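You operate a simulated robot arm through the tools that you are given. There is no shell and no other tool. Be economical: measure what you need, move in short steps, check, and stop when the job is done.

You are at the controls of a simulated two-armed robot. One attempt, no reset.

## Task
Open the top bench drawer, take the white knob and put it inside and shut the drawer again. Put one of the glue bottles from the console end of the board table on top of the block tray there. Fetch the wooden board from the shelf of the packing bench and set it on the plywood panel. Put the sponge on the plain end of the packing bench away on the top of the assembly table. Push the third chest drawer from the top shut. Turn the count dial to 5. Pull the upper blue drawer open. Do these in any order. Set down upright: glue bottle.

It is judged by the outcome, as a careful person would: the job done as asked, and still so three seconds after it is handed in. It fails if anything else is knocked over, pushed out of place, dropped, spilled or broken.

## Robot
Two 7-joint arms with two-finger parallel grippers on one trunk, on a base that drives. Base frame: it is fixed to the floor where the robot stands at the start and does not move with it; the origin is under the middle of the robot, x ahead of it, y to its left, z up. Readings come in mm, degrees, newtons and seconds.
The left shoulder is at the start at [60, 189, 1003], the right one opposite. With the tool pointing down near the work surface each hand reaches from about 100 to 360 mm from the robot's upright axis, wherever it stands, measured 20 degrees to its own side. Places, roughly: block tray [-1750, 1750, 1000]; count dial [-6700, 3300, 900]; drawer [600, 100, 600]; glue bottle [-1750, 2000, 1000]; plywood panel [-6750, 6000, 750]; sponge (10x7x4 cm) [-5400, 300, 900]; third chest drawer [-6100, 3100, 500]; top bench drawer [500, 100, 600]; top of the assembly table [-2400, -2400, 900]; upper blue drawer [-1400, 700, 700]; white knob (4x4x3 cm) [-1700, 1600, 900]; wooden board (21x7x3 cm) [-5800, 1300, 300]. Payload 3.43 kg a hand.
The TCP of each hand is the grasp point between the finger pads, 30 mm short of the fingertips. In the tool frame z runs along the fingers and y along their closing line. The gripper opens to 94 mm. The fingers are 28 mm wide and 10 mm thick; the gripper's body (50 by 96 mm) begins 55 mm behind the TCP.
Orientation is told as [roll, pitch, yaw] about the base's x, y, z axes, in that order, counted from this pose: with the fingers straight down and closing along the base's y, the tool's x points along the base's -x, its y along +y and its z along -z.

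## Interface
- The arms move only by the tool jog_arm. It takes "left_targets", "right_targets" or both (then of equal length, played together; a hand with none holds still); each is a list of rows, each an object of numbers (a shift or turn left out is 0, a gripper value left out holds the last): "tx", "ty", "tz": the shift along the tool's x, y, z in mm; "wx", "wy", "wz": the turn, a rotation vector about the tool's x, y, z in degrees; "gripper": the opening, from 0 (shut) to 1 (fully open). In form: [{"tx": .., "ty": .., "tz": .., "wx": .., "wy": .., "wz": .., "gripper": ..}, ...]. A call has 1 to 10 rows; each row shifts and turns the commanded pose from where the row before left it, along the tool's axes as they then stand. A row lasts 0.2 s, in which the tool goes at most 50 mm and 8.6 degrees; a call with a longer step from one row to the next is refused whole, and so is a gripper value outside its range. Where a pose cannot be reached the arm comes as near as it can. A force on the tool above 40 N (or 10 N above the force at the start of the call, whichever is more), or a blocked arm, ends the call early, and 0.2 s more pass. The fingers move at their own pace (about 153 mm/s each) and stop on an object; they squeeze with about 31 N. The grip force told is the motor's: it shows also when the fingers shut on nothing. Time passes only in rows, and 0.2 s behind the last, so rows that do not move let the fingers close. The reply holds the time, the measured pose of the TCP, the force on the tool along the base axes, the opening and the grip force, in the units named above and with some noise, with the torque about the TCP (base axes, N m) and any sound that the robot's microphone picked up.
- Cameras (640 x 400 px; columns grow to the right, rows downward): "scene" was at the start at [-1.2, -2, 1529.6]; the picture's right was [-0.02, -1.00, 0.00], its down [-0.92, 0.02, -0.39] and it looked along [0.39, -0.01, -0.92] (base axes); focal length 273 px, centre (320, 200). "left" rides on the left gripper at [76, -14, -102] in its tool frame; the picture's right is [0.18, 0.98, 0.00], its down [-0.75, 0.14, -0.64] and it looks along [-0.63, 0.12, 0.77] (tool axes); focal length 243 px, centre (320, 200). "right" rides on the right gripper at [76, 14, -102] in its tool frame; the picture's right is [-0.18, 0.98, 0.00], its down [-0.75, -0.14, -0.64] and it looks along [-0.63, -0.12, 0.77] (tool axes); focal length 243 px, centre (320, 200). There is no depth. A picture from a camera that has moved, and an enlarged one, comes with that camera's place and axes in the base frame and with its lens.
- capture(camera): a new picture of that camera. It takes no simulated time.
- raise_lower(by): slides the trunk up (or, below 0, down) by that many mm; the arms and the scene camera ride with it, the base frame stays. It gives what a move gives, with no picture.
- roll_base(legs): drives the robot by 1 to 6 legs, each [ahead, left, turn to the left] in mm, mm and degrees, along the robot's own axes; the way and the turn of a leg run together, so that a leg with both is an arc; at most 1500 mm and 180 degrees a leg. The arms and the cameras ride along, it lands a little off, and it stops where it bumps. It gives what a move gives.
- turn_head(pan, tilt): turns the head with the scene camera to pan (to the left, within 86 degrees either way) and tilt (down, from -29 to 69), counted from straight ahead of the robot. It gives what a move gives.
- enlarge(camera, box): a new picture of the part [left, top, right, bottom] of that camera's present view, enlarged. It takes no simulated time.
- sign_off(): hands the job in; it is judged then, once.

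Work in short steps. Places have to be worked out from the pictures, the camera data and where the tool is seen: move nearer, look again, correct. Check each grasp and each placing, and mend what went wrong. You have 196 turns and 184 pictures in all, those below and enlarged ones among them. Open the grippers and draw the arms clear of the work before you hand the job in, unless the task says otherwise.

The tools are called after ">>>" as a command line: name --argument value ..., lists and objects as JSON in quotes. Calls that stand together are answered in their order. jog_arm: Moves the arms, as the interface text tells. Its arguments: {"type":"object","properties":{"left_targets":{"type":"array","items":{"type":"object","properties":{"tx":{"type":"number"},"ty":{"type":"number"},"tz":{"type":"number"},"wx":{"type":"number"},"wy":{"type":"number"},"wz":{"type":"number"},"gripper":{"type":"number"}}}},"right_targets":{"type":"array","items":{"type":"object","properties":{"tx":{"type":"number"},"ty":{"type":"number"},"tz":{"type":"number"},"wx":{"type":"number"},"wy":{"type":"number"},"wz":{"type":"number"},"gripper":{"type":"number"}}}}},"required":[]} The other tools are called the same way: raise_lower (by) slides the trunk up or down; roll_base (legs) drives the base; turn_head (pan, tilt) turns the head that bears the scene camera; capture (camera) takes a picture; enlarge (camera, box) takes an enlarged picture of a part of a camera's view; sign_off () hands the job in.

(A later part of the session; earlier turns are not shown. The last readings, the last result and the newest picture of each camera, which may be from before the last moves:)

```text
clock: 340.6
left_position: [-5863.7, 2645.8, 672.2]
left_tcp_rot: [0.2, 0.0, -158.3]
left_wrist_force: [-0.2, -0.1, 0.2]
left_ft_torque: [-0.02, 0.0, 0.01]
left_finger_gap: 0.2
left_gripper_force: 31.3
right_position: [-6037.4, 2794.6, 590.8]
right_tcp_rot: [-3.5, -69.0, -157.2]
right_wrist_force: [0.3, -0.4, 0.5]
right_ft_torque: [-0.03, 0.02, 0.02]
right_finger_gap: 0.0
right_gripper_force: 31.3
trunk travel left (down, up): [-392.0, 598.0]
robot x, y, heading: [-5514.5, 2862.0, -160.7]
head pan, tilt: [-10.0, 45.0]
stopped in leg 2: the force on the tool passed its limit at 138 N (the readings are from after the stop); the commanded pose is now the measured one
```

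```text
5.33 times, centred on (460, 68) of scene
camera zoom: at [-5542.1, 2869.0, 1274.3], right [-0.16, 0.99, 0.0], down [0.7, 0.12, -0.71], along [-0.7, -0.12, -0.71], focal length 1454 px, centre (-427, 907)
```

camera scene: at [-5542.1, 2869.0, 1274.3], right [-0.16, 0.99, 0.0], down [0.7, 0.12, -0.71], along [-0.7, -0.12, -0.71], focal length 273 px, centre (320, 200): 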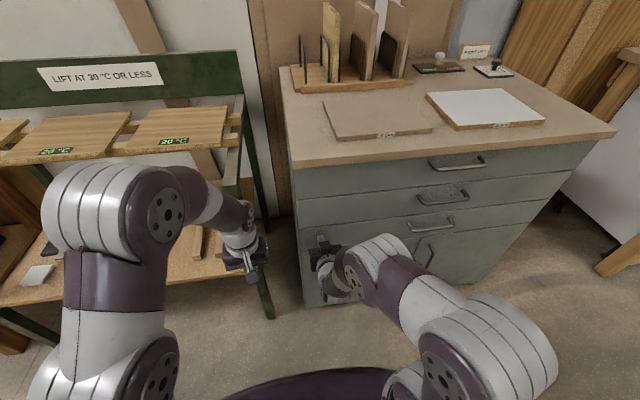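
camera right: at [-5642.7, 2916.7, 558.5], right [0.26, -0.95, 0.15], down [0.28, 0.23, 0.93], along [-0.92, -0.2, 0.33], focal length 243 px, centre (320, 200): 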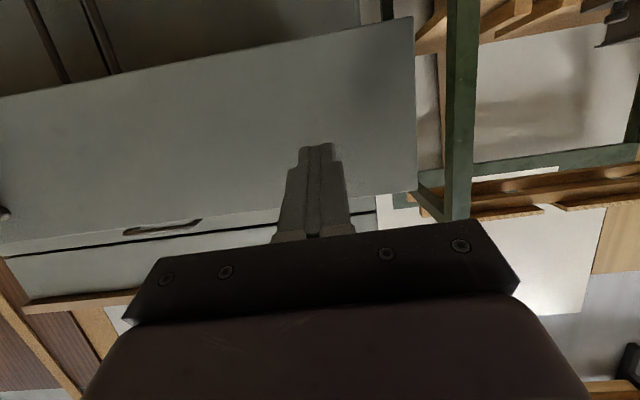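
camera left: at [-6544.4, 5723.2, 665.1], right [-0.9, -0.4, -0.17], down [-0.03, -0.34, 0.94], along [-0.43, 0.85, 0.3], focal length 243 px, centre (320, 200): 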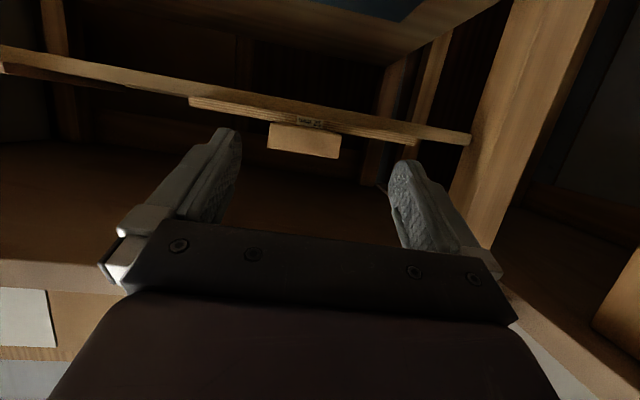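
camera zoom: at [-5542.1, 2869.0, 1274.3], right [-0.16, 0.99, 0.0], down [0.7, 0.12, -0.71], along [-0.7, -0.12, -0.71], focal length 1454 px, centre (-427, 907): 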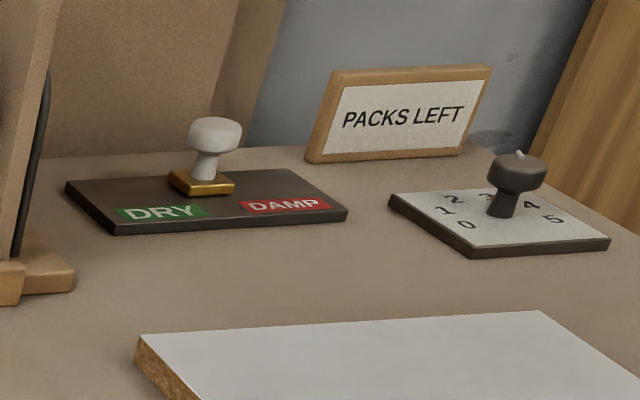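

The dial ("PACKS LEFT", digits 0–5) is at about (−6674, 3323), near the cabinet's north side. I'll reach it tool-down from the gap on that side. First back off, fold the right hand down and raise.

>>> roll_base --legs '[[-70, 0, 0]]'

>>> jog_arm --right_targets '[{"tz": -17.6, "tx": 7.1, "wy": 8.6}, {"tz": -16.4, "tx": 9.6, "wy": 8.6}, {"tz": -14.8, "tx": 11.9, "wy": 8.6}, {"tz": -12.8, "tx": 14, "wy": 8.6}, {"tz": -10.6, "tx": 15.8, "wy": 8.6}, {"tz": -8.2, "tx": 17.2, "wy": 8.6}, {"tz": -5.6, "tx": 18.2, "wy": 8.6}, {"tz": -2.8, "tx": 18.8, "wy": 8.6, "gripper": 1}, {}]'

>>> raise_lower --by 400

>>> roll_base --legs '[[0, -1193, 0], [0, 0, 88.7]]'

>>> turn_head --pan -50 --tilt 40

>>> capture --camera "scene"

```text
clock: 341.6
left_position: [-5799.4, 2668.3, 672.8]
left_tcp_rot: [0.1, 0.0, -158.4]
left_wrist_force: [-0.2, 0.4, -0.1]
left_ft_torque: [-0.02, 0.02, -0.01]
left_finger_gap: 0.0
left_gripper_force: 31.0
right_position: [-5970.0, 2817.4, 590.8]
right_tcp_rot: [-3.5, -69.2, -157.3]
right_wrist_force: [0.2, -0.4, -0.6]
right_ft_torque: [-0.03, -0.01, -0.03]
right_finger_gap: 0.0
right_gripper_force: 30.7
trunk travel left (down, up): [-392.0, 598.0]
robot x, y, heading: [-5455.3, 2885.6, -160.7]
head pan, tilt: [-10.0, 45.0]
```

```text
clock: 343.6
left_position: [-5800.2, 2668.7, 672.0]
left_tcp_rot: [0.0, 0.1, -158.4]
left_wrist_force: [0.5, -0.1, 0.9]
left_ft_torque: [-0.01, -0.02, 0.01]
left_finger_gap: 0.0
left_gripper_force: 31.3
right_position: [-5836.3, 2870.1, 589.7]
right_tcp_rot: [-2.3, -3.0, -160.7]
right_wrist_force: [-0.5, -0.3, -0.3]
right_ft_torque: [0.01, 0.0, -0.01]
right_finger_gap: 94.1
right_gripper_force: 0.0
right hand out of reach, approached as far as the arm can: row 8
trunk travel left (down, up): [-392.0, 598.0]
robot x, y, heading: [-5453.1, 2890.3, -160.9]
head pan, tilt: [-10.0, 45.0]
```

```text
clock: 347.4
left_position: [-5799.7, 2669.1, 1072.0]
left_tcp_rot: [0.1, 0.0, -158.4]
left_wrist_force: [0.4, -0.2, 0.7]
left_ft_torque: [-0.01, -0.02, 0.03]
left_finger_gap: 0.0
left_gripper_force: 31.2
right_position: [-5838.3, 2869.4, 990.5]
right_tcp_rot: [-2.4, -3.2, -160.7]
right_wrist_force: [0.0, 0.2, -0.1]
right_ft_torque: [-0.03, 0.0, -0.02]
right_finger_gap: 94.1
right_gripper_force: 0.1
trunk travel left (down, up): [-792.0, 198.0]
robot x, y, heading: [-5453.2, 2886.6, -160.7]
head pan, tilt: [-10.0, 45.0]
```

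```text
clock: 357.2
left_position: [-5649.3, 3664.7, 1072.2]
left_tcp_rot: [0.1, -0.1, -70.1]
left_wrist_force: [0.3, 0.3, 0.8]
left_ft_torque: [0.02, -0.01, -0.02]
left_finger_gap: 0.0
left_gripper_force: 30.8
right_position: [-5849.3, 3631.8, 989.8]
right_tcp_rot: [-2.3, -3.3, -72.4]
right_wrist_force: [0.0, 0.7, -0.1]
right_ft_torque: [0.04, -0.01, -0.04]
right_finger_gap: 94.2
right_gripper_force: 0.0
trunk travel left (down, up): [-792.0, 198.0]
robot x, y, heading: [-5858.3, 4017.7, -72.3]
head pan, tilt: [-10.0, 45.0]
```

```text
clock: 358.3
left_position: [-5648.9, 3665.0, 1072.0]
left_tcp_rot: [0.1, 0.0, -70.2]
left_wrist_force: [0.7, -0.6, -0.9]
left_ft_torque: [0.03, -0.01, -0.02]
left_finger_gap: 0.0
left_gripper_force: 30.5
right_position: [-5849.9, 3633.0, 989.3]
right_tcp_rot: [-2.3, -3.2, -72.4]
right_wrist_force: [0.9, -0.3, -0.6]
right_ft_torque: [0.0, -0.02, 0.04]
right_finger_gap: 94.2
right_gripper_force: 0.0
trunk travel left (down, up): [-792.0, 198.0]
robot x, y, heading: [-5856.0, 4015.6, -72.6]
head pan, tilt: [-50.0, 40.0]
```

```text
54 pictures are left
camera scene: at [-5918.0, 4000.8, 1681.6], right [-0.85, 0.53, 0.0], down [0.34, 0.54, -0.77], along [-0.41, -0.65, -0.64], focal length 273 px, centre (320, 200)
```

scene: 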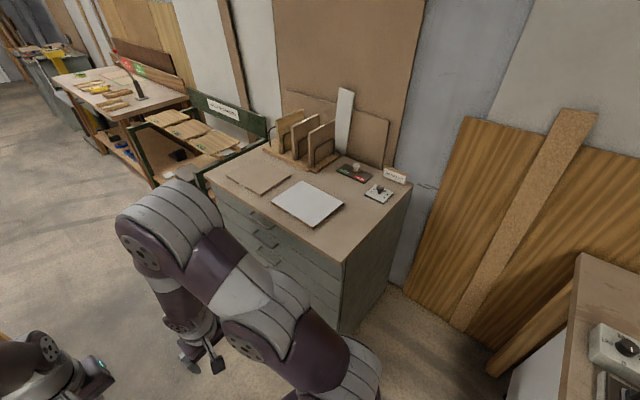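

>>> enlarge --camera "scene" --box '[330, 155, 426, 215]'

```text
6.67 times, centred on (378, 185) of scene
camera zoom: at [-5918.0, 4000.8, 1681.6], right [-0.85, 0.53, 0.0], down [0.34, 0.54, -0.77], along [-0.41, -0.65, -0.64], focal length 1818 px, centre (-67, 300)
```

zoom: 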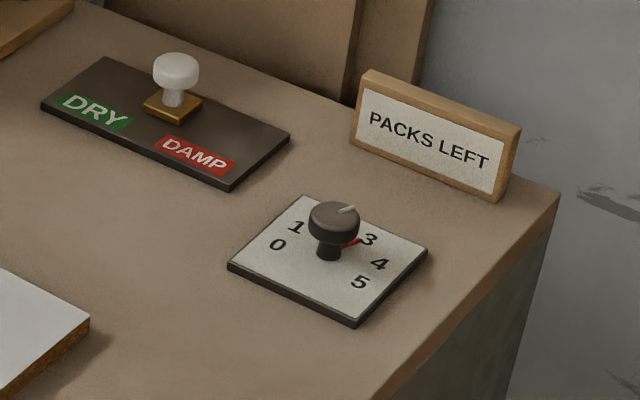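

The pointer is at 3; digits step ≈46° clockwise, so I need about +92° about the tool axis. I set the right hand (shift, level, pre-rotate −43°), raise 60, and strafe into the gap partway.

>>> raise_lower --by 70

>>> jog_arm --right_targets '[{"tx": -20, "ty": -27, "wy": 3.2, "wx": -2.3, "gripper": 0.65}, {"tx": -20, "ty": -27}, {"ty": -26}, {"wz": -8.6}, {"wz": -8.6}, {"wz": -8.6}, {"wz": -8.6}, {"wz": -8.6}, {}]'

>>> roll_base --legs '[[0, -500, 0]]'

>>> turn_head --pan -40 --tilt 50

>>> capture --camera "scene"

```text
clock: 359.4
left_position: [-5647.8, 3664.4, 1142.4]
left_tcp_rot: [0.1, 0.2, -70.3]
left_wrist_force: [0.4, 0.1, 0.3]
left_ft_torque: [0.03, 0.01, 0.0]
left_finger_gap: 0.0
left_gripper_force: 31.2
right_position: [-5849.3, 3633.9, 1059.6]
right_tcp_rot: [-2.3, -3.2, -72.4]
right_wrist_force: [1.3, 0.5, 1.0]
right_ft_torque: [0.0, 0.01, 0.02]
right_finger_gap: 94.1
right_gripper_force: 0.2
trunk travel left (down, up): [-862.0, 128.0]
robot x, y, heading: [-5856.6, 4017.8, -72.3]
head pan, tilt: [-50.0, 40.0]
```

```text
clock: 361.4
left_position: [-5649.5, 3663.8, 1142.0]
left_tcp_rot: [0.1, 0.0, -70.2]
left_wrist_force: [-0.5, 0.3, -0.1]
left_ft_torque: [0.01, -0.02, -0.03]
left_finger_gap: 0.1
left_gripper_force: 31.2
right_position: [-5913.7, 3570.8, 1062.6]
right_tcp_rot: [0.0, 0.1, -29.4]
right_wrist_force: [0.6, -0.2, 0.9]
right_ft_torque: [0.0, -0.04, -0.01]
right_finger_gap: 61.1
right_gripper_force: 0.0
trunk travel left (down, up): [-862.0, 128.0]
robot x, y, heading: [-5853.7, 4016.0, -72.3]
head pan, tilt: [-50.0, 40.0]
```

```text
clock: 364.4
left_position: [-6124.5, 3512.7, 1141.6]
left_tcp_rot: [0.1, -0.1, -69.9]
left_wrist_force: [-1.3, -0.6, -0.1]
left_ft_torque: [0.04, -0.01, -0.01]
left_finger_gap: 0.2
left_gripper_force: 31.1
right_position: [-6389.9, 3417.2, 1062.3]
right_tcp_rot: [0.1, 0.1, -29.1]
right_wrist_force: [-0.4, 0.2, -0.9]
right_ft_torque: [-0.02, 0.02, 0.03]
right_finger_gap: 61.2
right_gripper_force: 0.1
trunk travel left (down, up): [-862.0, 128.0]
robot x, y, heading: [-6330.0, 3865.1, -72.2]
head pan, tilt: [-50.0, 40.0]
```

```text
clock: 365.1
left_position: [-6125.0, 3512.3, 1143.2]
left_tcp_rot: [0.0, 0.0, -69.9]
left_wrist_force: [0.8, -0.3, -0.5]
left_ft_torque: [-0.02, 0.0, -0.02]
left_finger_gap: 0.0
left_gripper_force: 30.5
right_position: [-6391.7, 3417.9, 1062.3]
right_tcp_rot: [0.0, -0.1, -29.3]
right_wrist_force: [0.4, 1.0, 0.0]
right_ft_torque: [-0.01, 0.01, 0.03]
right_finger_gap: 61.1
right_gripper_force: 0.1
trunk travel left (down, up): [-862.0, 128.0]
robot x, y, heading: [-6332.5, 3864.5, -72.3]
head pan, tilt: [-40.0, 50.0]
```

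```text
52 pictures are left
camera scene: at [-6380.8, 3848.1, 1737.4], right [-0.93, 0.38, 0.0], down [0.29, 0.71, -0.64], along [-0.24, -0.6, -0.77], focal length 273 px, centre (320, 200)
```

scene: 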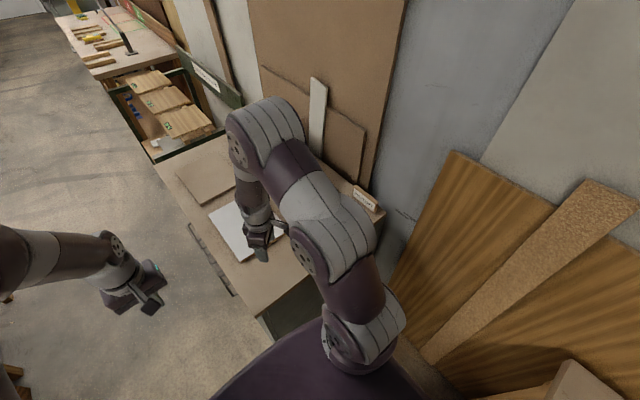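

The arm looks clear. I strafe right 200 more, check, then finish.

>>> roll_base --legs '[[12, -200, 0]]'

>>> capture --camera "right"

>>> capture --camera "scene"

```text
clock: 366.7
left_position: [-6311.8, 3439.7, 1142.1]
left_tcp_rot: [-0.1, 0.1, -69.7]
left_wrist_force: [-0.3, -0.1, -0.4]
left_ft_torque: [0.03, -0.01, -0.02]
left_finger_gap: 0.0
left_gripper_force: 30.6
right_position: [-6576.0, 3345.9, 1062.7]
right_tcp_rot: [-0.1, -0.1, -29.1]
right_wrist_force: [-0.4, -0.2, 0.5]
right_ft_torque: [0.01, 0.03, 0.0]
right_finger_gap: 61.2
right_gripper_force: 0.0
trunk travel left (down, up): [-862.0, 128.0]
robot x, y, heading: [-6520.6, 3791.9, -72.1]
head pan, tilt: [-40.0, 50.0]
```

```text
51 pictures are left
camera right: at [-6635.7, 3393.5, 1164.7], right [0.64, 0.77, 0.0], down [0.59, -0.49, 0.64], along [0.49, -0.41, -0.77], focal length 243 px, centre (320, 200)
```

right: 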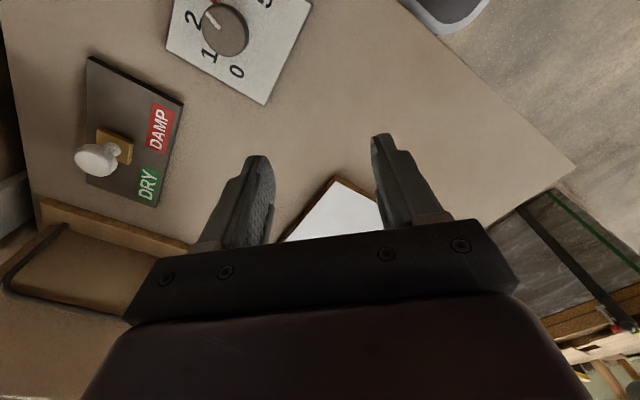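

```text
50 pictures are left
camera scene: at [-6566.2, 3775.9, 1737.5], right [-0.93, 0.38, 0.0], down [0.29, 0.71, -0.64], along [-0.24, -0.6, -0.77], focal length 273 px, centre (320, 200)
```

scene: 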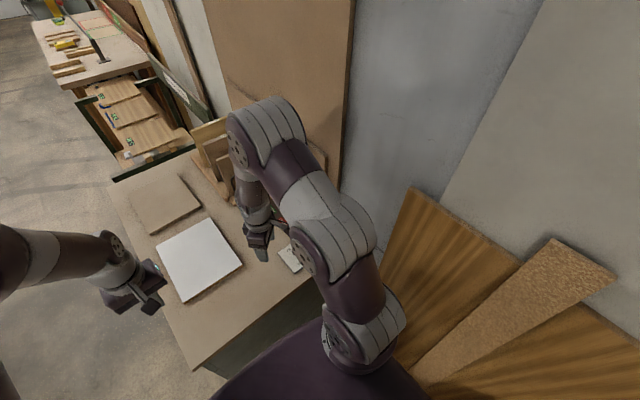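

The knob is at about (−6667, 3326). I strafe the last 93 mm right and check over it.

>>> roll_base --legs '[[-8, -93, 0]]'

>>> raise_lower --by -55

>>> capture --camera "right"

```text
clock: 367.8
left_position: [-6401.0, 3419.0, 1142.5]
left_tcp_rot: [0.1, 0.2, -69.9]
left_wrist_force: [0.6, 0.0, -0.3]
left_ft_torque: [0.02, -0.04, 0.0]
left_finger_gap: 0.1
left_gripper_force: 31.3
right_position: [-6665.8, 3325.4, 1061.2]
right_tcp_rot: [-0.1, 0.0, -29.1]
right_wrist_force: [0.6, 0.0, 1.1]
right_ft_torque: [-0.02, -0.02, 0.05]
right_finger_gap: 60.9
right_gripper_force: 0.1
trunk travel left (down, up): [-862.0, 128.0]
robot x, y, heading: [-6613.5, 3767.2, -71.8]
head pan, tilt: [-40.0, 50.0]
```

```text
clock: 368.8
left_position: [-6401.1, 3420.2, 1088.5]
left_tcp_rot: [0.2, 0.0, -69.9]
left_wrist_force: [0.0, 0.6, -0.2]
left_ft_torque: [-0.01, -0.02, 0.01]
left_finger_gap: 0.0
left_gripper_force: 31.5
right_position: [-6665.7, 3323.9, 1007.8]
right_tcp_rot: [-0.1, 0.0, -29.2]
right_wrist_force: [-0.2, 0.5, 0.7]
right_ft_torque: [-0.03, 0.02, 0.02]
right_finger_gap: 61.2
right_gripper_force: 0.0
trunk travel left (down, up): [-807.0, 183.0]
robot x, y, heading: [-6612.1, 3767.1, -72.2]
head pan, tilt: [-40.0, 50.0]
```

```text
49 pictures are left
camera right: at [-6725.7, 3372.7, 1109.7], right [0.64, 0.77, 0.0], down [0.59, -0.49, 0.64], along [0.49, -0.41, -0.77], focal length 243 px, centre (320, 200)
```

right: 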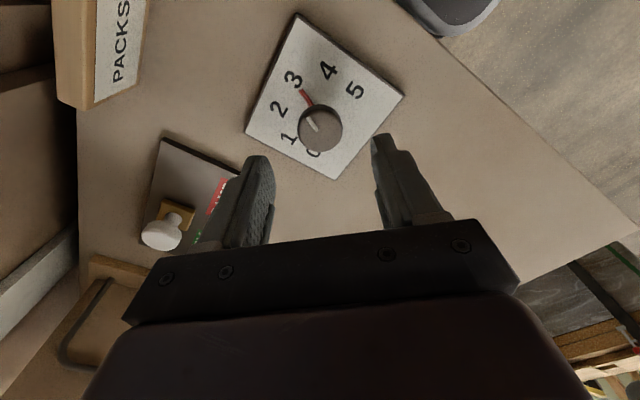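

The knob is centred within a few mm. I lower 60 mm so the tips sit just above the plate, then close gently.

>>> raise_lower --by -58

>>> jog_arm --right_targets '[{"tx": 3}, {"gripper": 0.3}, {"gripper": 0}, {}, {}]'

>>> capture --camera "right"

```text
clock: 369.7
left_position: [-6401.4, 3419.0, 1031.1]
left_tcp_rot: [0.1, 0.0, -69.7]
left_wrist_force: [0.2, 0.7, -0.4]
left_ft_torque: [-0.01, -0.01, -0.01]
left_finger_gap: 0.0
left_gripper_force: 31.0
right_position: [-6667.6, 3323.5, 949.1]
right_tcp_rot: [0.0, 0.0, -29.1]
right_wrist_force: [-0.1, 0.6, -0.1]
right_ft_torque: [-0.03, -0.01, 0.02]
right_finger_gap: 61.3
right_gripper_force: 0.0
trunk travel left (down, up): [-749.0, 241.0]
robot x, y, heading: [-6614.0, 3764.7, -71.9]
head pan, tilt: [-40.0, 50.0]
```

```text
clock: 370.9
left_position: [-6401.5, 3418.9, 1029.0]
left_tcp_rot: [0.1, -0.1, -69.8]
left_wrist_force: [-0.2, -0.9, -0.7]
left_ft_torque: [0.0, 0.0, 0.02]
left_finger_gap: 0.0
left_gripper_force: 31.2
right_position: [-6669.8, 3325.4, 948.6]
right_tcp_rot: [-0.1, 0.0, -29.1]
right_wrist_force: [0.9, 5.3, -3.9]
right_ft_torque: [0.15, 0.1, -0.01]
right_finger_gap: 33.3
right_gripper_force: 44.4
trunk travel left (down, up): [-749.0, 241.0]
robot x, y, heading: [-6615.8, 3769.0, -71.7]
head pan, tilt: [-40.0, 50.0]
```

```text
48 pictures are left
camera right: at [-6729.1, 3374.5, 1051.5], right [0.64, 0.77, 0.0], down [0.59, -0.49, 0.64], along [0.49, -0.41, -0.77], focal length 243 px, centre (320, 200)
```

right: 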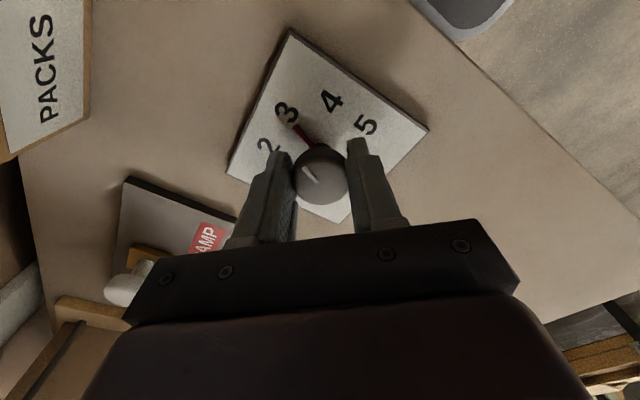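

Gripped with the pointer at 3. I turn clockwise (wz +) 84° first and check.

>>> jog_arm --right_targets '[{"wz": 8.4}, {"wz": 8.4}, {"wz": 8.4}, {"wz": 8.4}, {"wz": 8.4}, {"wz": 8.4}, {"wz": 8.4}, {"wz": 8.4}, {"wz": 8.4}, {"wz": 8.4}]'

>>> capture --camera "right"

```text
clock: 373.1
left_position: [-6398.1, 3421.3, 1028.7]
left_tcp_rot: [-0.2, 0.1, -69.8]
left_wrist_force: [0.3, 0.4, 0.6]
left_ft_torque: [0.0, -0.01, -0.03]
left_finger_gap: 0.0
left_gripper_force: 31.5
right_position: [-6666.3, 3327.4, 949.7]
right_tcp_rot: [-0.1, -0.2, -113.2]
right_wrist_force: [27.4, 18.1, -18.4]
right_ft_torque: [0.52, -0.57, 0.06]
right_finger_gap: 33.6
right_gripper_force: 45.0
trunk travel left (down, up): [-749.0, 241.0]
robot x, y, heading: [-6610.3, 3771.3, -72.0]
head pan, tilt: [-40.0, 50.0]
```

```text
47 pictures are left
camera right: at [-6622.6, 3390.1, 1052.0], right [0.83, -0.56, 0.0], down [-0.42, -0.64, 0.64], along [-0.36, -0.53, -0.76], focal length 243 px, centre (320, 200)
```

right: 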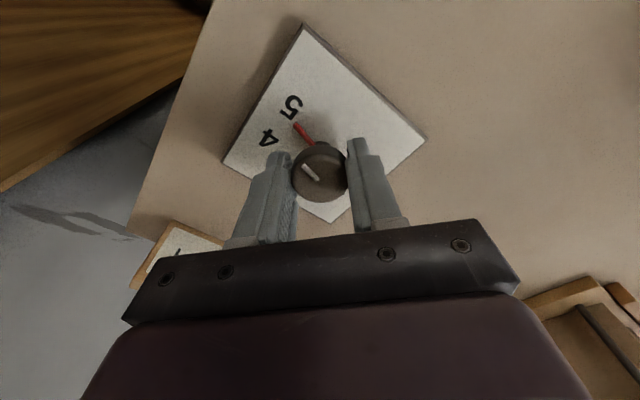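

>>> enlarge --camera "right" --box '[220, 20, 430, 220]'

```text
2.00 times, centred on (325, 120) of right
camera zoom: at [-6622.6, 3390.1, 1052.0], right [0.83, -0.56, 0.0], down [-0.42, -0.64, 0.64], along [-0.36, -0.53, -0.76], focal length 485 px, centre (310, 360)
```

zoom: 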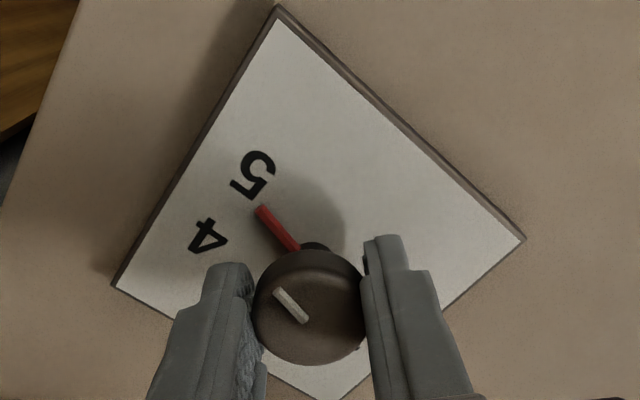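

The pointer is ~5° short of 5. I turn 6° more, then release.

>>> jog_arm --right_targets '[{"wz": 6}, {}, {}]'

>>> jog_arm --right_targets '[{"gripper": 0.65}, {}, {}]'

>>> enlarge --camera "right" --box '[220, 20, 430, 220]'

```text
clock: 373.9
left_position: [-6398.8, 3420.1, 1028.6]
left_tcp_rot: [-0.1, 0.1, -69.8]
left_wrist_force: [0.4, -0.3, 0.3]
left_ft_torque: [0.01, -0.01, 0.02]
left_finger_gap: 0.1
left_gripper_force: 30.8
right_position: [-6666.5, 3325.6, 950.2]
right_tcp_rot: [-0.1, -0.1, -119.1]
right_wrist_force: [28.7, 15.1, -13.5]
right_ft_torque: [0.46, -0.65, 0.02]
right_finger_gap: 33.1
right_gripper_force: 45.1
trunk travel left (down, up): [-749.0, 241.0]
robot x, y, heading: [-6614.6, 3771.2, -72.0]
head pan, tilt: [-40.0, 50.0]
```

```text
clock: 374.7
left_position: [-6402.5, 3418.6, 1028.3]
left_tcp_rot: [0.2, 0.0, -69.8]
left_wrist_force: [-0.2, 0.0, -0.4]
left_ft_torque: [-0.01, 0.01, 0.0]
left_finger_gap: 0.0
left_gripper_force: 30.4
right_position: [-6669.9, 3324.1, 949.9]
right_tcp_rot: [0.2, -0.1, -119.1]
right_wrist_force: [-0.3, 0.4, -0.3]
right_ft_torque: [0.01, 0.02, 0.02]
right_finger_gap: 61.0
right_gripper_force: 0.1
trunk travel left (down, up): [-749.0, 241.0]
robot x, y, heading: [-6611.6, 3769.2, -72.1]
head pan, tilt: [-40.0, 50.0]
```

```text
2.00 times, centred on (325, 120) of right
camera zoom: at [-6620.9, 3383.8, 1051.5], right [0.77, -0.64, 0.0], down [-0.49, -0.59, 0.64], along [-0.41, -0.49, -0.77], focal length 485 px, centre (310, 360)
```

zoom: 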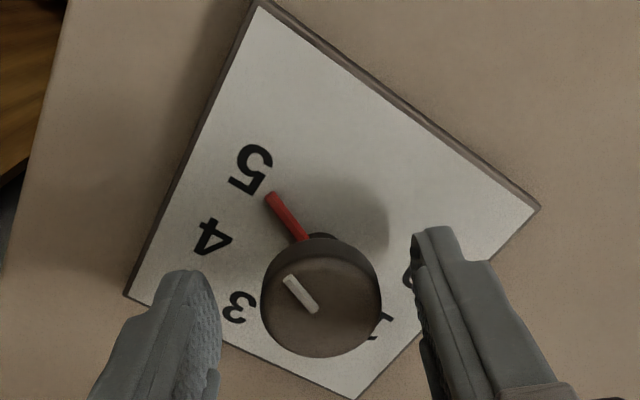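

The pointer line passes through the 5. I raise, un-rotate the right wrist, leave the gap the same way and drive to the sponge end of the packing bench.

>>> raise_lower --by 110

>>> enlarge --camera "right" --box '[200, 20, 440, 200]'

>>> roll_base --legs '[[0, 780, 0], [0, 0, -88.5], [0, 1190, 0]]'

```text
clock: 376.1
left_position: [-6402.3, 3419.2, 1139.3]
left_tcp_rot: [0.1, 0.0, -69.9]
left_wrist_force: [-0.3, 0.2, 0.3]
left_ft_torque: [-0.04, -0.01, -0.01]
left_finger_gap: 0.1
left_gripper_force: 31.2
right_position: [-6670.4, 3325.2, 1060.1]
right_tcp_rot: [0.0, 0.0, -119.1]
right_wrist_force: [-0.3, -1.1, 0.7]
right_ft_torque: [0.01, -0.01, -0.03]
right_finger_gap: 60.9
right_gripper_force: 0.0
trunk travel left (down, up): [-859.0, 131.0]
robot x, y, heading: [-6612.5, 3770.6, -72.0]
head pan, tilt: [-40.0, 50.0]
```

```text
2.22 times, centred on (320, 110) of right
camera zoom: at [-6619.9, 3384.1, 1161.4], right [0.77, -0.64, 0.0], down [-0.49, -0.59, 0.64], along [-0.41, -0.49, -0.77], focal length 539 px, centre (320, 400)
```

zoom: 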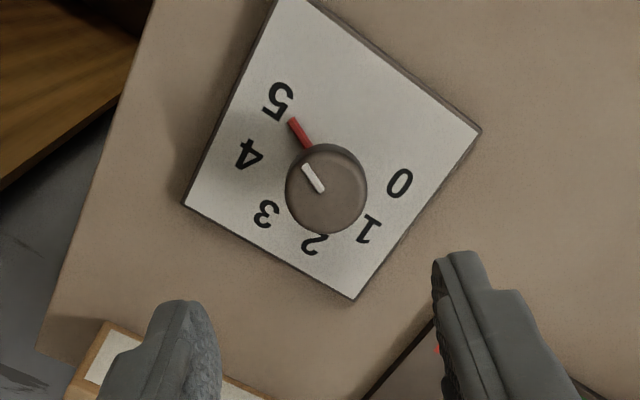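

```text
clock: 389.7
left_position: [-5823.6, 2671.3, 1139.1]
left_tcp_rot: [0.1, 0.0, -158.3]
left_wrist_force: [-0.1, 0.2, 0.7]
left_ft_torque: [-0.02, 0.0, -0.03]
left_finger_gap: 0.0
left_gripper_force: 31.2
right_position: [-5923.8, 2935.6, 1059.1]
right_tcp_rot: [0.1, 0.0, 152.3]
right_wrist_force: [0.4, 0.4, -1.3]
right_ft_torque: [0.03, -0.03, 0.01]
right_finger_gap: 61.2
right_gripper_force: 0.1
trunk travel left (down, up): [-859.0, 131.0]
robot x, y, heading: [-5479.2, 2889.6, -160.6]
head pan, tilt: [-40.0, 50.0]
```

The pointer is right on 5. I continue strafing to the sponge end of the packing bench.

>>> roll_base --legs '[[0, 1200, 0], [0, 1130, 0], [60, 0, 0]]'

>>> jog_arm --left_targets '[{"tx": -14, "ty": 4, "wy": -7.5, "gripper": 1}, {"tx": -13.9, "tz": 1.8, "ty": 4, "wy": -7.5}, {"tx": -13.5, "tz": 3.6, "ty": 4, "wy": -7.5}, {"tx": -12.9, "tz": 5.4, "ty": 4, "wy": -7.5}, {"tx": -12.1, "tz": 7, "wy": -7.5}, {"tx": -11.1, "tz": 8.5, "wy": -7.5}, {}]'

>>> turn_head --pan 10 --tilt 45

>>> capture --camera "scene"

>>> capture --camera "left"

```text
clock: 401.8
left_position: [-5102.1, 449.2, 1140.8]
left_tcp_rot: [0.1, -0.2, -158.8]
left_wrist_force: [-0.2, 0.5, 0.0]
left_ft_torque: [-0.02, 0.03, -0.01]
left_finger_gap: 0.1
left_gripper_force: 31.6
right_position: [-5201.1, 714.7, 1060.6]
right_tcp_rot: [0.2, -0.2, 151.8]
right_wrist_force: [0.5, 0.6, -0.5]
right_ft_torque: [0.01, 0.02, 0.02]
right_finger_gap: 61.1
right_gripper_force: 0.0
trunk travel left (down, up): [-859.0, 131.0]
robot x, y, heading: [-4760.3, 664.6, -160.9]
head pan, tilt: [-40.0, 50.0]
```

```text
clock: 403.4
left_position: [-5177.1, 403.7, 1140.4]
left_tcp_rot: [0.0, -44.9, -158.9]
left_wrist_force: [0.0, 0.4, 0.3]
left_ft_torque: [0.01, 0.0, 0.04]
left_finger_gap: 93.8
left_gripper_force: 0.1
right_position: [-5205.0, 714.0, 1060.4]
right_tcp_rot: [0.2, 0.1, 151.9]
right_wrist_force: [0.2, 0.3, -0.1]
right_ft_torque: [-0.01, 0.03, 0.03]
right_finger_gap: 61.1
right_gripper_force: 0.1
trunk travel left (down, up): [-859.0, 131.0]
robot x, y, heading: [-4761.3, 663.8, -161.1]
head pan, tilt: [-40.0, 50.0]
```

```text
clock: 404.6
left_position: [-5177.7, 402.6, 1140.4]
left_tcp_rot: [0.2, -44.9, -159.0]
left_wrist_force: [-0.2, -0.6, 0.2]
left_ft_torque: [0.0, 0.03, -0.01]
left_finger_gap: 94.0
left_gripper_force: 0.1
right_position: [-5204.9, 712.7, 1060.0]
right_tcp_rot: [0.0, 0.0, 151.9]
right_wrist_force: [-0.5, 0.3, 0.2]
right_ft_torque: [-0.04, -0.02, 0.0]
right_finger_gap: 61.1
right_gripper_force: 0.0
trunk travel left (down, up): [-859.0, 131.0]
robot x, y, heading: [-4764.2, 663.1, -161.0]
head pan, tilt: [10.0, 45.0]
```

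```text
43 pictures are left
camera scene: at [-4773.3, 642.3, 1741.3], right [-0.48, 0.88, 0.0], down [0.62, 0.34, -0.71], along [-0.62, -0.34, -0.71], focal length 273 px, centre (320, 200)
```

scene: 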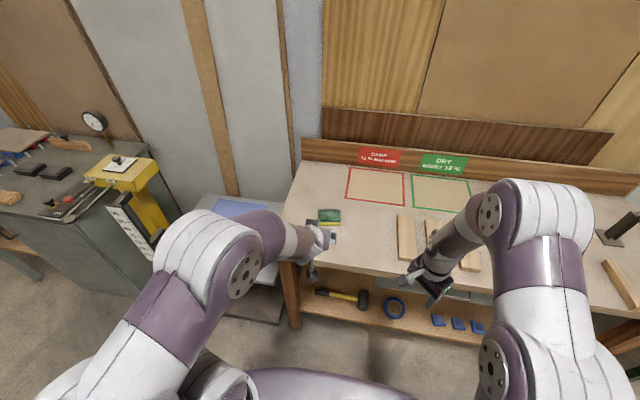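

```text
42 pictures are left
camera left: at [-5065.7, 461.6, 1158.3], right [0.48, -0.87, -0.13], down [-0.02, -0.16, 0.99], along [-0.88, -0.47, -0.1], focal length 243 px, centre (320, 200)
```

left: 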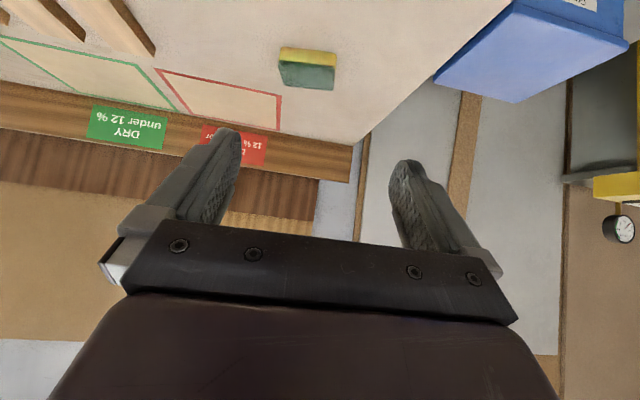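

The sponge's 10 cm side is across my approach, so I must grip its 7 cm front–back side. I yaw the left hand ~85° to the right (keeping the 45° down tilt) so it points along the bench.

>>> jog_arm --left_targets '[{"wx": 6, "wz": 6}, {"wx": 6, "wz": 6}, {"wx": 6, "wz": 6}, {"wx": 6, "wz": 6}, {"wx": 6, "wz": 6}, {"wx": 6, "wz": 6}, {"wx": 6, "wz": 6}, {"wx": 6, "wz": 6}, {"wx": 6, "wz": 6}, {"wx": 6, "wz": 6}]'

>>> capture --camera "scene"

```text
clock: 406.9
left_position: [-5056.1, 756.6, 1073.1]
left_tcp_rot: [5.4, -43.2, 132.4]
left_wrist_force: [-38.4, -4.3, -28.7]
left_ft_torque: [2.4, 2.45, -3.7]
left_finger_gap: 94.1
left_gripper_force: 0.0
left hand out of reach, approached as far as the arm can: row 2, 3, 4, 5, 6, 7, 8, 9, 10
right_position: [-5204.0, 714.4, 1060.9]
right_tcp_rot: [0.0, 0.0, 152.0]
right_wrist_force: [0.4, 0.9, -0.3]
right_ft_torque: [-0.01, 0.03, -0.01]
right_finger_gap: 61.1
right_gripper_force: 0.1
trunk travel left (down, up): [-859.0, 131.0]
robot x, y, heading: [-4762.0, 664.0, -161.1]
head pan, tilt: [10.0, 45.0]
stopped in row 10 (left hand): the force on the tool passed its limit at 124 N (the readings are from after the stop); the commanded pose is now the measured one
```

```text
41 pictures are left
camera scene: at [-4772.0, 643.3, 1741.4], right [-0.48, 0.87, 0.0], down [0.62, 0.34, -0.71], along [-0.62, -0.34, -0.71], focal length 273 px, centre (320, 200)
```

scene: 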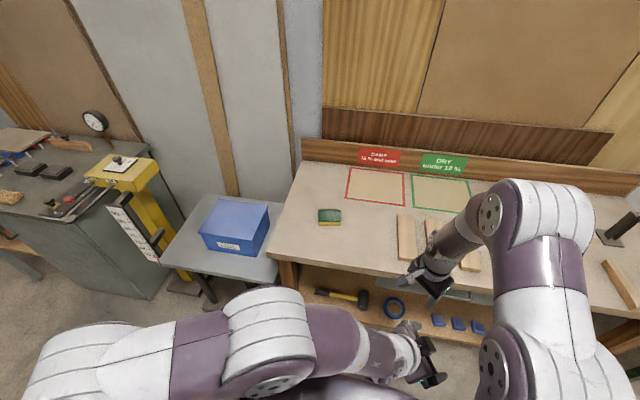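

The left arm can't hold that yaw out there and it swung across to touch my own right arm. I bring it back left first, then un-rotate it.

>>> jog_arm --left_targets '[{"tx": 21.5, "tz": -20, "ty": 36}, {"tx": 21.5, "tz": -20, "ty": 36}, {"tx": 21.5, "tz": -20, "ty": 36}, {"tx": 21.5, "tz": -20, "ty": 36}, {"tx": 21.5, "tz": -20, "ty": 36}, {"tx": 21.5, "tz": -20, "ty": 36}, {"tx": 21.5, "tz": -20, "ty": 36}]'

>>> jog_arm --left_targets '[{"wx": -6, "wz": -6}, {"wx": -6, "wz": -6}, {"wx": -6, "wz": -6}, {"wx": -6, "wz": -6}, {"wx": -6, "wz": -6}, {"wx": -6, "wz": -6}, {"wx": -6, "wz": -6}, {"wx": -6, "wz": -6}]'

>>> capture --camera "scene"

```text
clock: 408.7
left_position: [-5064.6, 748.3, 1085.3]
left_tcp_rot: [5.7, -49.1, 135.2]
left_wrist_force: [0.0, -0.1, 0.5]
left_ft_torque: [0.01, 0.01, 0.01]
left_finger_gap: 94.3
left_gripper_force: 0.0
left hand out of reach, approached as far as the arm can: row 1, 2, 3, 4, 5, 6, 7
right_position: [-5205.4, 712.7, 1058.8]
right_tcp_rot: [-0.1, 0.0, 152.0]
right_wrist_force: [-0.3, 0.1, -0.9]
right_ft_torque: [0.0, -0.02, 0.01]
right_finger_gap: 61.0
right_gripper_force: 0.0
trunk travel left (down, up): [-859.0, 131.0]
robot x, y, heading: [-4759.6, 663.8, -161.2]
head pan, tilt: [10.0, 45.0]
stopped in row 7 (left hand): the arm was blocked; the commanded pose is now the measured one
```

```text
clock: 409.1
left_position: [-5082.5, 739.1, 1096.3]
left_tcp_rot: [4.7, -51.2, 148.4]
left_wrist_force: [0.8, -0.2, -0.6]
left_ft_torque: [-0.02, 0.02, -0.01]
left_finger_gap: 93.9
left_gripper_force: 0.0
right_position: [-5204.7, 713.8, 1058.5]
right_tcp_rot: [0.1, -0.1, 152.0]
right_wrist_force: [0.8, 0.0, 0.8]
right_ft_torque: [0.03, -0.01, -0.02]
right_finger_gap: 61.5
right_gripper_force: 0.1
trunk travel left (down, up): [-859.0, 131.0]
robot x, y, heading: [-4759.0, 665.8, -161.0]
head pan, tilt: [10.0, 45.0]
stopped in row 2 (left hand): the force on the tool passed its limit at 48 N (the readings are from after the stop); the commanded pose is now the measured one
```

```text
40 pictures are left
camera scene: at [-4773.7, 642.9, 1741.3], right [-0.48, 0.87, 0.0], down [0.62, 0.34, -0.71], along [-0.62, -0.34, -0.71], focal length 273 px, centre (320, 200)
```

scene: 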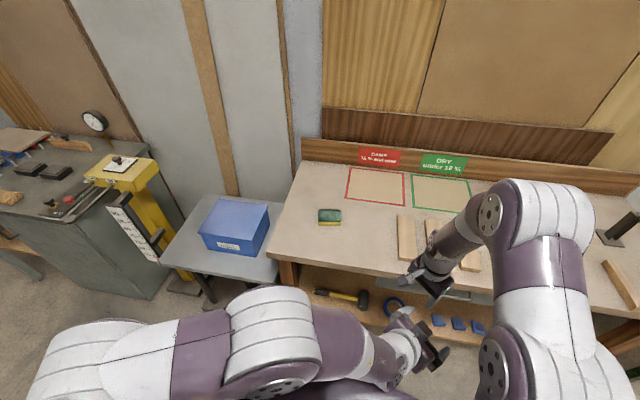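

The two hands are close together. I move the right arm out to the right 150 mm and un-rotate its wrist, then bring the left back.

>>> jog_arm --right_targets '[{"tx": -27.5, "ty": -25.5}, {"tx": -27.5, "ty": -25.5}, {"tx": -27.5, "ty": -25.5}, {"tx": -27.5, "ty": -25.5}, {"wz": -8.5}, {"wz": -8.5}, {"wz": -8.5}, {"wz": -8.5}, {"wz": -8.5}, {"wz": -5}]'

>>> jog_arm --left_targets '[{"wx": -6, "wz": -6}, {"wx": -6, "wz": -6}, {"wx": -6, "wz": -6}, {"wx": -6, "wz": -6}, {"wx": -6, "wz": -6}, {"wx": -6, "wz": -6}]'

```text
clock: 411.4
left_position: [-5084.2, 738.5, 1095.8]
left_tcp_rot: [4.7, -51.2, 148.4]
left_wrist_force: [0.4, 0.0, 0.2]
left_ft_torque: [-0.01, -0.02, -0.02]
left_finger_gap: 93.8
left_gripper_force: 0.0
right_position: [-5253.8, 856.3, 1058.9]
right_tcp_rot: [0.0, 0.0, -160.4]
right_wrist_force: [-0.5, -1.1, 0.4]
right_ft_torque: [0.02, -0.03, 0.02]
right_finger_gap: 61.0
right_gripper_force: 0.1
trunk travel left (down, up): [-859.0, 131.0]
robot x, y, heading: [-4758.4, 667.3, -161.0]
head pan, tilt: [10.0, 45.0]
```

```text
clock: 411.7
left_position: [-5090.2, 735.5, 1100.7]
left_tcp_rot: [4.5, -52.3, 153.6]
left_wrist_force: [-1.5, -0.3, 0.9]
left_ft_torque: [-0.01, -0.09, -0.1]
left_finger_gap: 94.2
left_gripper_force: 0.0
right_position: [-5253.1, 856.6, 1058.9]
right_tcp_rot: [0.1, 0.0, -160.5]
right_wrist_force: [-0.1, -0.8, 0.3]
right_ft_torque: [-0.04, 0.03, 0.0]
right_finger_gap: 61.2
right_gripper_force: 0.0
trunk travel left (down, up): [-859.0, 131.0]
robot x, y, heading: [-4761.0, 664.3, -161.3]
head pan, tilt: [10.0, 45.0]
stopped in row 1 (left hand): the force on the tool passed its limit at 54 N (the readings are from after the stop); the commanded pose is now the measured one
```

>>> turn_head --pan -5 --tilt 60

>>> capture --camera "scene"

```text
clock: 412.5
left_position: [-5088.2, 735.2, 1100.9]
left_tcp_rot: [4.5, -52.3, 153.6]
left_wrist_force: [-6.3, -1.2, 0.8]
left_ft_torque: [-0.03, -0.14, -0.38]
left_finger_gap: 94.0
left_gripper_force: 0.2
right_position: [-5254.4, 854.0, 1060.6]
right_tcp_rot: [0.0, 0.0, -160.5]
right_wrist_force: [-0.1, 0.6, 1.1]
right_ft_torque: [-0.01, 0.02, -0.04]
right_finger_gap: 60.8
right_gripper_force: 0.0
trunk travel left (down, up): [-859.0, 131.0]
robot x, y, heading: [-4759.7, 661.2, -161.3]
head pan, tilt: [-5.0, 60.0]
```

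```text
39 pictures are left
camera scene: at [-4767.1, 665.5, 1721.9], right [-0.24, 0.97, 0.0], down [0.84, 0.21, -0.5], along [-0.49, -0.12, -0.87], focal length 273 px, centre (320, 200)
```

scene: 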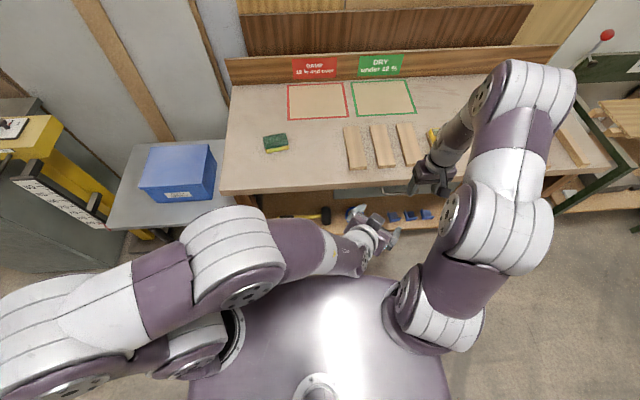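

The left hand seems cramped against my torso. I slide it forward-left first (along its own y), then un-rotate.

>>> jog_arm --left_targets '[{"ty": 40}, {"ty": 40}, {"ty": 40}, {"ty": 40}, {"ty": 30}]'

>>> jog_arm --left_targets '[{"wx": -6, "wz": -6}, {"wx": -6, "wz": -6}, {"wx": -6, "wz": -6}, {"wx": -6, "wz": -6}, {"wx": -6, "wz": -6}]'

```text
clock: 413.7
left_position: [-5128.4, 649.0, 1106.2]
left_tcp_rot: [4.9, -52.1, 153.6]
left_wrist_force: [-0.1, 0.0, -0.7]
left_ft_torque: [-0.02, 0.01, 0.01]
left_finger_gap: 93.9
left_gripper_force: 0.1
left hand out of reach, approached as far as the arm can: row 3, 4, 5
right_position: [-5254.6, 853.9, 1059.2]
right_tcp_rot: [0.0, 0.0, -160.6]
right_wrist_force: [0.9, 0.1, -0.5]
right_ft_torque: [-0.01, -0.04, 0.02]
right_finger_gap: 61.0
right_gripper_force: 0.1
trunk travel left (down, up): [-859.0, 131.0]
robot x, y, heading: [-4761.8, 666.9, -161.0]
head pan, tilt: [-5.0, 60.0]
```

```text
clock: 414.9
left_position: [-5129.4, 649.3, 1106.1]
left_tcp_rot: [-4.7, -52.0, -157.0]
left_wrist_force: [0.4, 0.8, -0.7]
left_ft_torque: [0.02, -0.01, -0.01]
left_finger_gap: 94.3
left_gripper_force: 0.0
right_position: [-5254.4, 856.0, 1059.7]
right_tcp_rot: [0.1, 0.0, -160.5]
right_wrist_force: [0.1, 0.5, 0.2]
right_ft_torque: [-0.02, 0.01, -0.02]
right_finger_gap: 61.1
right_gripper_force: 0.1
trunk travel left (down, up): [-859.0, 131.0]
robot x, y, heading: [-4757.1, 660.1, -160.9]
head pan, tilt: [-5.0, 60.0]
```

Recovered. The right hand, tool-down, turns out to reach 406 ahead and 347 to the right; with the robot turned 40° left that suits the sponge. I park the left hand, turn, and pre-rotate the right wrist −50° with the gripper open.

>>> roll_base --legs '[[0, 0, 40]]'

>>> jog_arm --left_targets '[{"ty": 35}, {"ty": 35}, {"ty": 35}, {"ty": 35}, {}, {}, {}]' --right_targets '[{"wz": -8.4, "gripper": 1}, {"wz": -8.4}, {"wz": -8.4}, {"wz": -8.4}, {"wz": -8.4}, {"wz": -8.2}, {}]'

```text
clock: 417.1
left_position: [-5032.7, 413.4, 1105.5]
left_tcp_rot: [-4.8, -52.1, -116.8]
left_wrist_force: [0.4, -0.2, 0.1]
left_ft_torque: [0.01, 0.02, 0.0]
left_finger_gap: 93.9
left_gripper_force: 0.1
right_position: [-5261.1, 490.1, 1058.8]
right_tcp_rot: [0.0, -0.1, -120.2]
right_wrist_force: [0.2, -0.6, 0.3]
right_ft_torque: [0.01, -0.03, -0.03]
right_finger_gap: 61.0
right_gripper_force: 0.1
trunk travel left (down, up): [-859.0, 131.0]
robot x, y, heading: [-4759.0, 664.6, -120.9]
head pan, tilt: [-5.0, 60.0]
```

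```text
clock: 418.8
left_position: [-4911.0, 341.5, 1099.4]
left_tcp_rot: [-4.9, -52.1, -116.7]
left_wrist_force: [0.1, 0.1, -0.7]
left_ft_torque: [-0.01, 0.0, 0.0]
left_finger_gap: 94.1
left_gripper_force: 0.1
right_position: [-5261.1, 491.1, 1060.4]
right_tcp_rot: [0.0, 0.0, -69.9]
right_wrist_force: [-0.8, 0.1, -0.7]
right_ft_torque: [0.0, 0.0, 0.01]
right_finger_gap: 94.2
right_gripper_force: 0.0
trunk travel left (down, up): [-859.0, 131.0]
robot x, y, heading: [-4758.4, 661.3, -120.7]
head pan, tilt: [-5.0, 60.0]
```

Works. I move most of the way to the sponge and look with the right hand camera.

>>> roll_base --legs '[[205, -60, 0]]'

>>> capture --camera "right"

```text
clock: 420.4
left_position: [-5067.4, 199.3, 1100.4]
left_tcp_rot: [-4.8, -52.2, -116.9]
left_wrist_force: [0.5, -0.1, -0.1]
left_ft_torque: [-0.02, -0.02, 0.0]
left_finger_gap: 93.9
left_gripper_force: 0.0
right_position: [-5415.9, 347.4, 1059.8]
right_tcp_rot: [-0.1, 0.0, -70.1]
right_wrist_force: [0.4, 0.2, 0.3]
right_ft_torque: [0.0, 0.01, -0.01]
right_finger_gap: 93.8
right_gripper_force: 0.0
trunk travel left (down, up): [-859.0, 131.0]
robot x, y, heading: [-4913.7, 514.7, -121.0]
head pan, tilt: [-5.0, 60.0]
```

```text
38 pictures are left
camera right: at [-5428.5, 423.4, 1162.0], right [0.99, 0.16, 0.0], down [0.13, -0.76, 0.64], along [0.1, -0.63, -0.77], focal length 243 px, centre (320, 200)
```

right: 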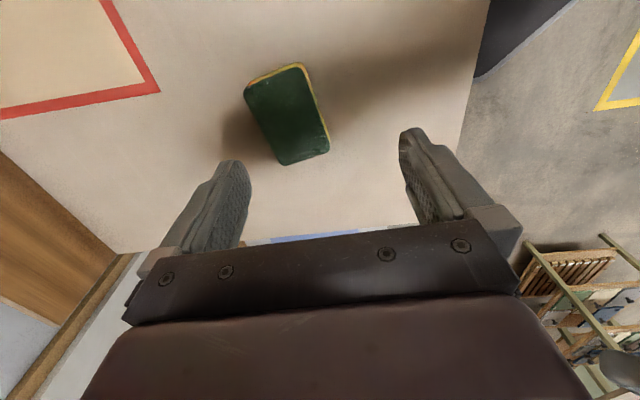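

The sponge centre is (−5445, 325), its long axis at −63°. I rotate the wrist −7°, drive the last 34 mm and lower to z≈930.

>>> jog_arm --right_targets '[{"wz": -7}, {}]'

>>> roll_base --legs '[[34, -14, 0]]'

>>> raise_lower --by -105

>>> capture --camera "right"

```text
clock: 421.0
left_position: [-5067.4, 199.2, 1098.9]
left_tcp_rot: [-4.8, -52.0, -117.0]
left_wrist_force: [0.5, -0.3, -0.6]
left_ft_torque: [0.0, -0.01, -0.02]
left_finger_gap: 94.1
left_gripper_force: 0.0
right_position: [-5416.9, 347.7, 1059.2]
right_tcp_rot: [-0.1, -0.1, -63.0]
right_wrist_force: [-0.1, 0.7, -0.3]
right_ft_torque: [-0.01, 0.02, 0.01]
right_finger_gap: 93.9
right_gripper_force: 0.0
trunk travel left (down, up): [-859.0, 131.0]
robot x, y, heading: [-4917.8, 520.5, -120.8]
head pan, tilt: [-5.0, 60.0]
```

```text
clock: 421.9
left_position: [-5091.9, 180.9, 1100.7]
left_tcp_rot: [-5.0, -52.4, -116.7]
left_wrist_force: [0.9, 1.1, 0.2]
left_ft_torque: [-0.04, 0.05, 0.02]
left_finger_gap: 94.0
left_gripper_force: 0.1
right_position: [-5441.5, 328.4, 1062.3]
right_tcp_rot: [-0.3, -0.1, -63.0]
right_wrist_force: [0.7, 0.3, 0.1]
right_ft_torque: [-0.04, 0.0, 0.04]
right_finger_gap: 94.2
right_gripper_force: 0.0
trunk travel left (down, up): [-859.0, 131.0]
robot x, y, heading: [-4948.7, 496.4, -121.0]
head pan, tilt: [-5.0, 60.0]
```

```text
clock: 423.2
left_position: [-5095.2, 177.3, 994.5]
left_tcp_rot: [-4.8, -52.1, -116.9]
left_wrist_force: [-0.5, 0.5, 0.3]
left_ft_torque: [-0.02, 0.0, 0.01]
left_finger_gap: 94.3
left_gripper_force: 0.0
right_position: [-5446.8, 325.4, 955.2]
right_tcp_rot: [-0.1, 0.0, -62.9]
right_wrist_force: [-0.5, 0.3, 0.0]
right_ft_torque: [-0.02, 0.02, 0.0]
right_finger_gap: 94.1
right_gripper_force: 0.0
trunk travel left (down, up): [-754.0, 236.0]
robot x, y, heading: [-4945.8, 498.5, -120.9]
head pan, tilt: [-5.0, 60.0]
```

```text
37 pictures are left
camera right: at [-5467.7, 399.2, 1056.7], right [0.96, 0.28, 0.0], down [0.22, -0.74, 0.64], along [0.18, -0.62, -0.77], focal length 243 px, centre (320, 200)
```

right: 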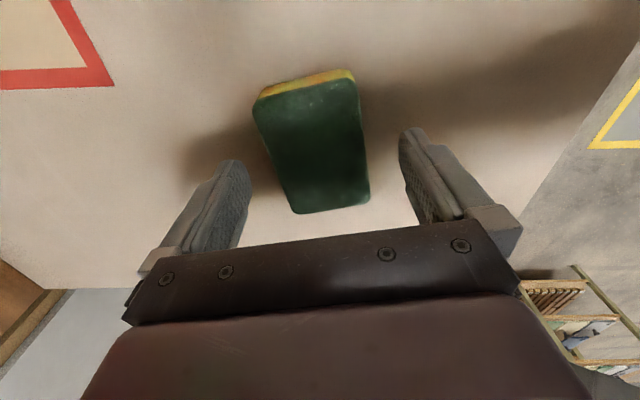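

Aligned. I lower 45 mm further and close.

>>> raise_lower --by -42

>>> raise_lower --by -6

>>> jog_arm --right_targets '[{"gripper": 0}, {}, {}, {}]'

>>> capture --camera "right"

```text
clock: 424.1
left_position: [-5096.4, 177.4, 952.8]
left_tcp_rot: [-4.9, -52.1, -116.9]
left_wrist_force: [0.3, 0.2, -0.4]
left_ft_torque: [-0.01, -0.02, 0.01]
left_finger_gap: 93.8
left_gripper_force: 0.0
right_position: [-5445.4, 325.3, 912.2]
right_tcp_rot: [0.1, 0.0, -62.9]
right_wrist_force: [-0.6, -0.4, -0.5]
right_ft_torque: [0.04, 0.02, -0.01]
right_finger_gap: 93.9
right_gripper_force: 0.1
trunk travel left (down, up): [-712.0, 278.0]
robot x, y, heading: [-4940.5, 499.8, -120.8]
head pan, tilt: [-5.0, 60.0]
```

```text
clock: 424.6
left_position: [-5094.3, 179.6, 949.1]
left_tcp_rot: [-4.9, -52.2, -116.7]
left_wrist_force: [0.1, -0.4, -0.1]
left_ft_torque: [0.02, 0.0, 0.02]
left_finger_gap: 93.9
left_gripper_force: 0.0
right_position: [-5445.9, 326.1, 910.7]
right_tcp_rot: [-0.4, -0.1, -63.0]
right_wrist_force: [-1.0, 3.3, 39.4]
right_ft_torque: [1.14, -1.63, 0.18]
right_finger_gap: 94.0
right_gripper_force: 0.1
trunk travel left (down, up): [-706.0, 284.0]
robot x, y, heading: [-4945.0, 500.1, -120.9]
head pan, tilt: [-5.0, 60.0]
```

```text
clock: 425.5
left_position: [-5092.5, 179.2, 946.7]
left_tcp_rot: [-5.0, -52.3, -116.7]
left_wrist_force: [-0.1, -0.2, 0.8]
left_ft_torque: [0.0, -0.02, -0.01]
left_finger_gap: 94.0
left_gripper_force: 0.1
right_position: [-5441.0, 328.0, 909.2]
right_tcp_rot: [-0.1, 0.0, -62.9]
right_wrist_force: [13.4, 6.3, 33.7]
right_ft_torque: [0.73, -1.53, 0.18]
right_finger_gap: 67.5
right_gripper_force: 30.9
trunk travel left (down, up): [-706.0, 284.0]
robot x, y, heading: [-4941.9, 500.4, -120.7]
head pan, tilt: [-5.0, 60.0]
stopped in row 4 (right hand): the force on the tool passed its limit at 48 N (the readings are from after the stop); the commanded pose is now the measured one
```

```text
36 pictures are left
camera right: at [-5462.9, 401.1, 1012.2], right [0.96, 0.28, 0.0], down [0.22, -0.74, 0.64], along [0.18, -0.62, -0.77], focal length 243 px, centre (320, 200)
```

right: 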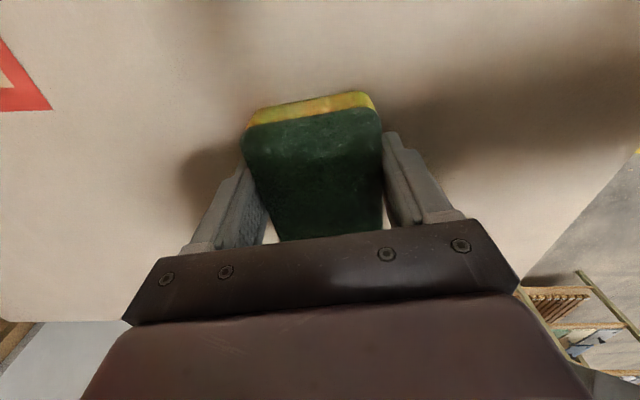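

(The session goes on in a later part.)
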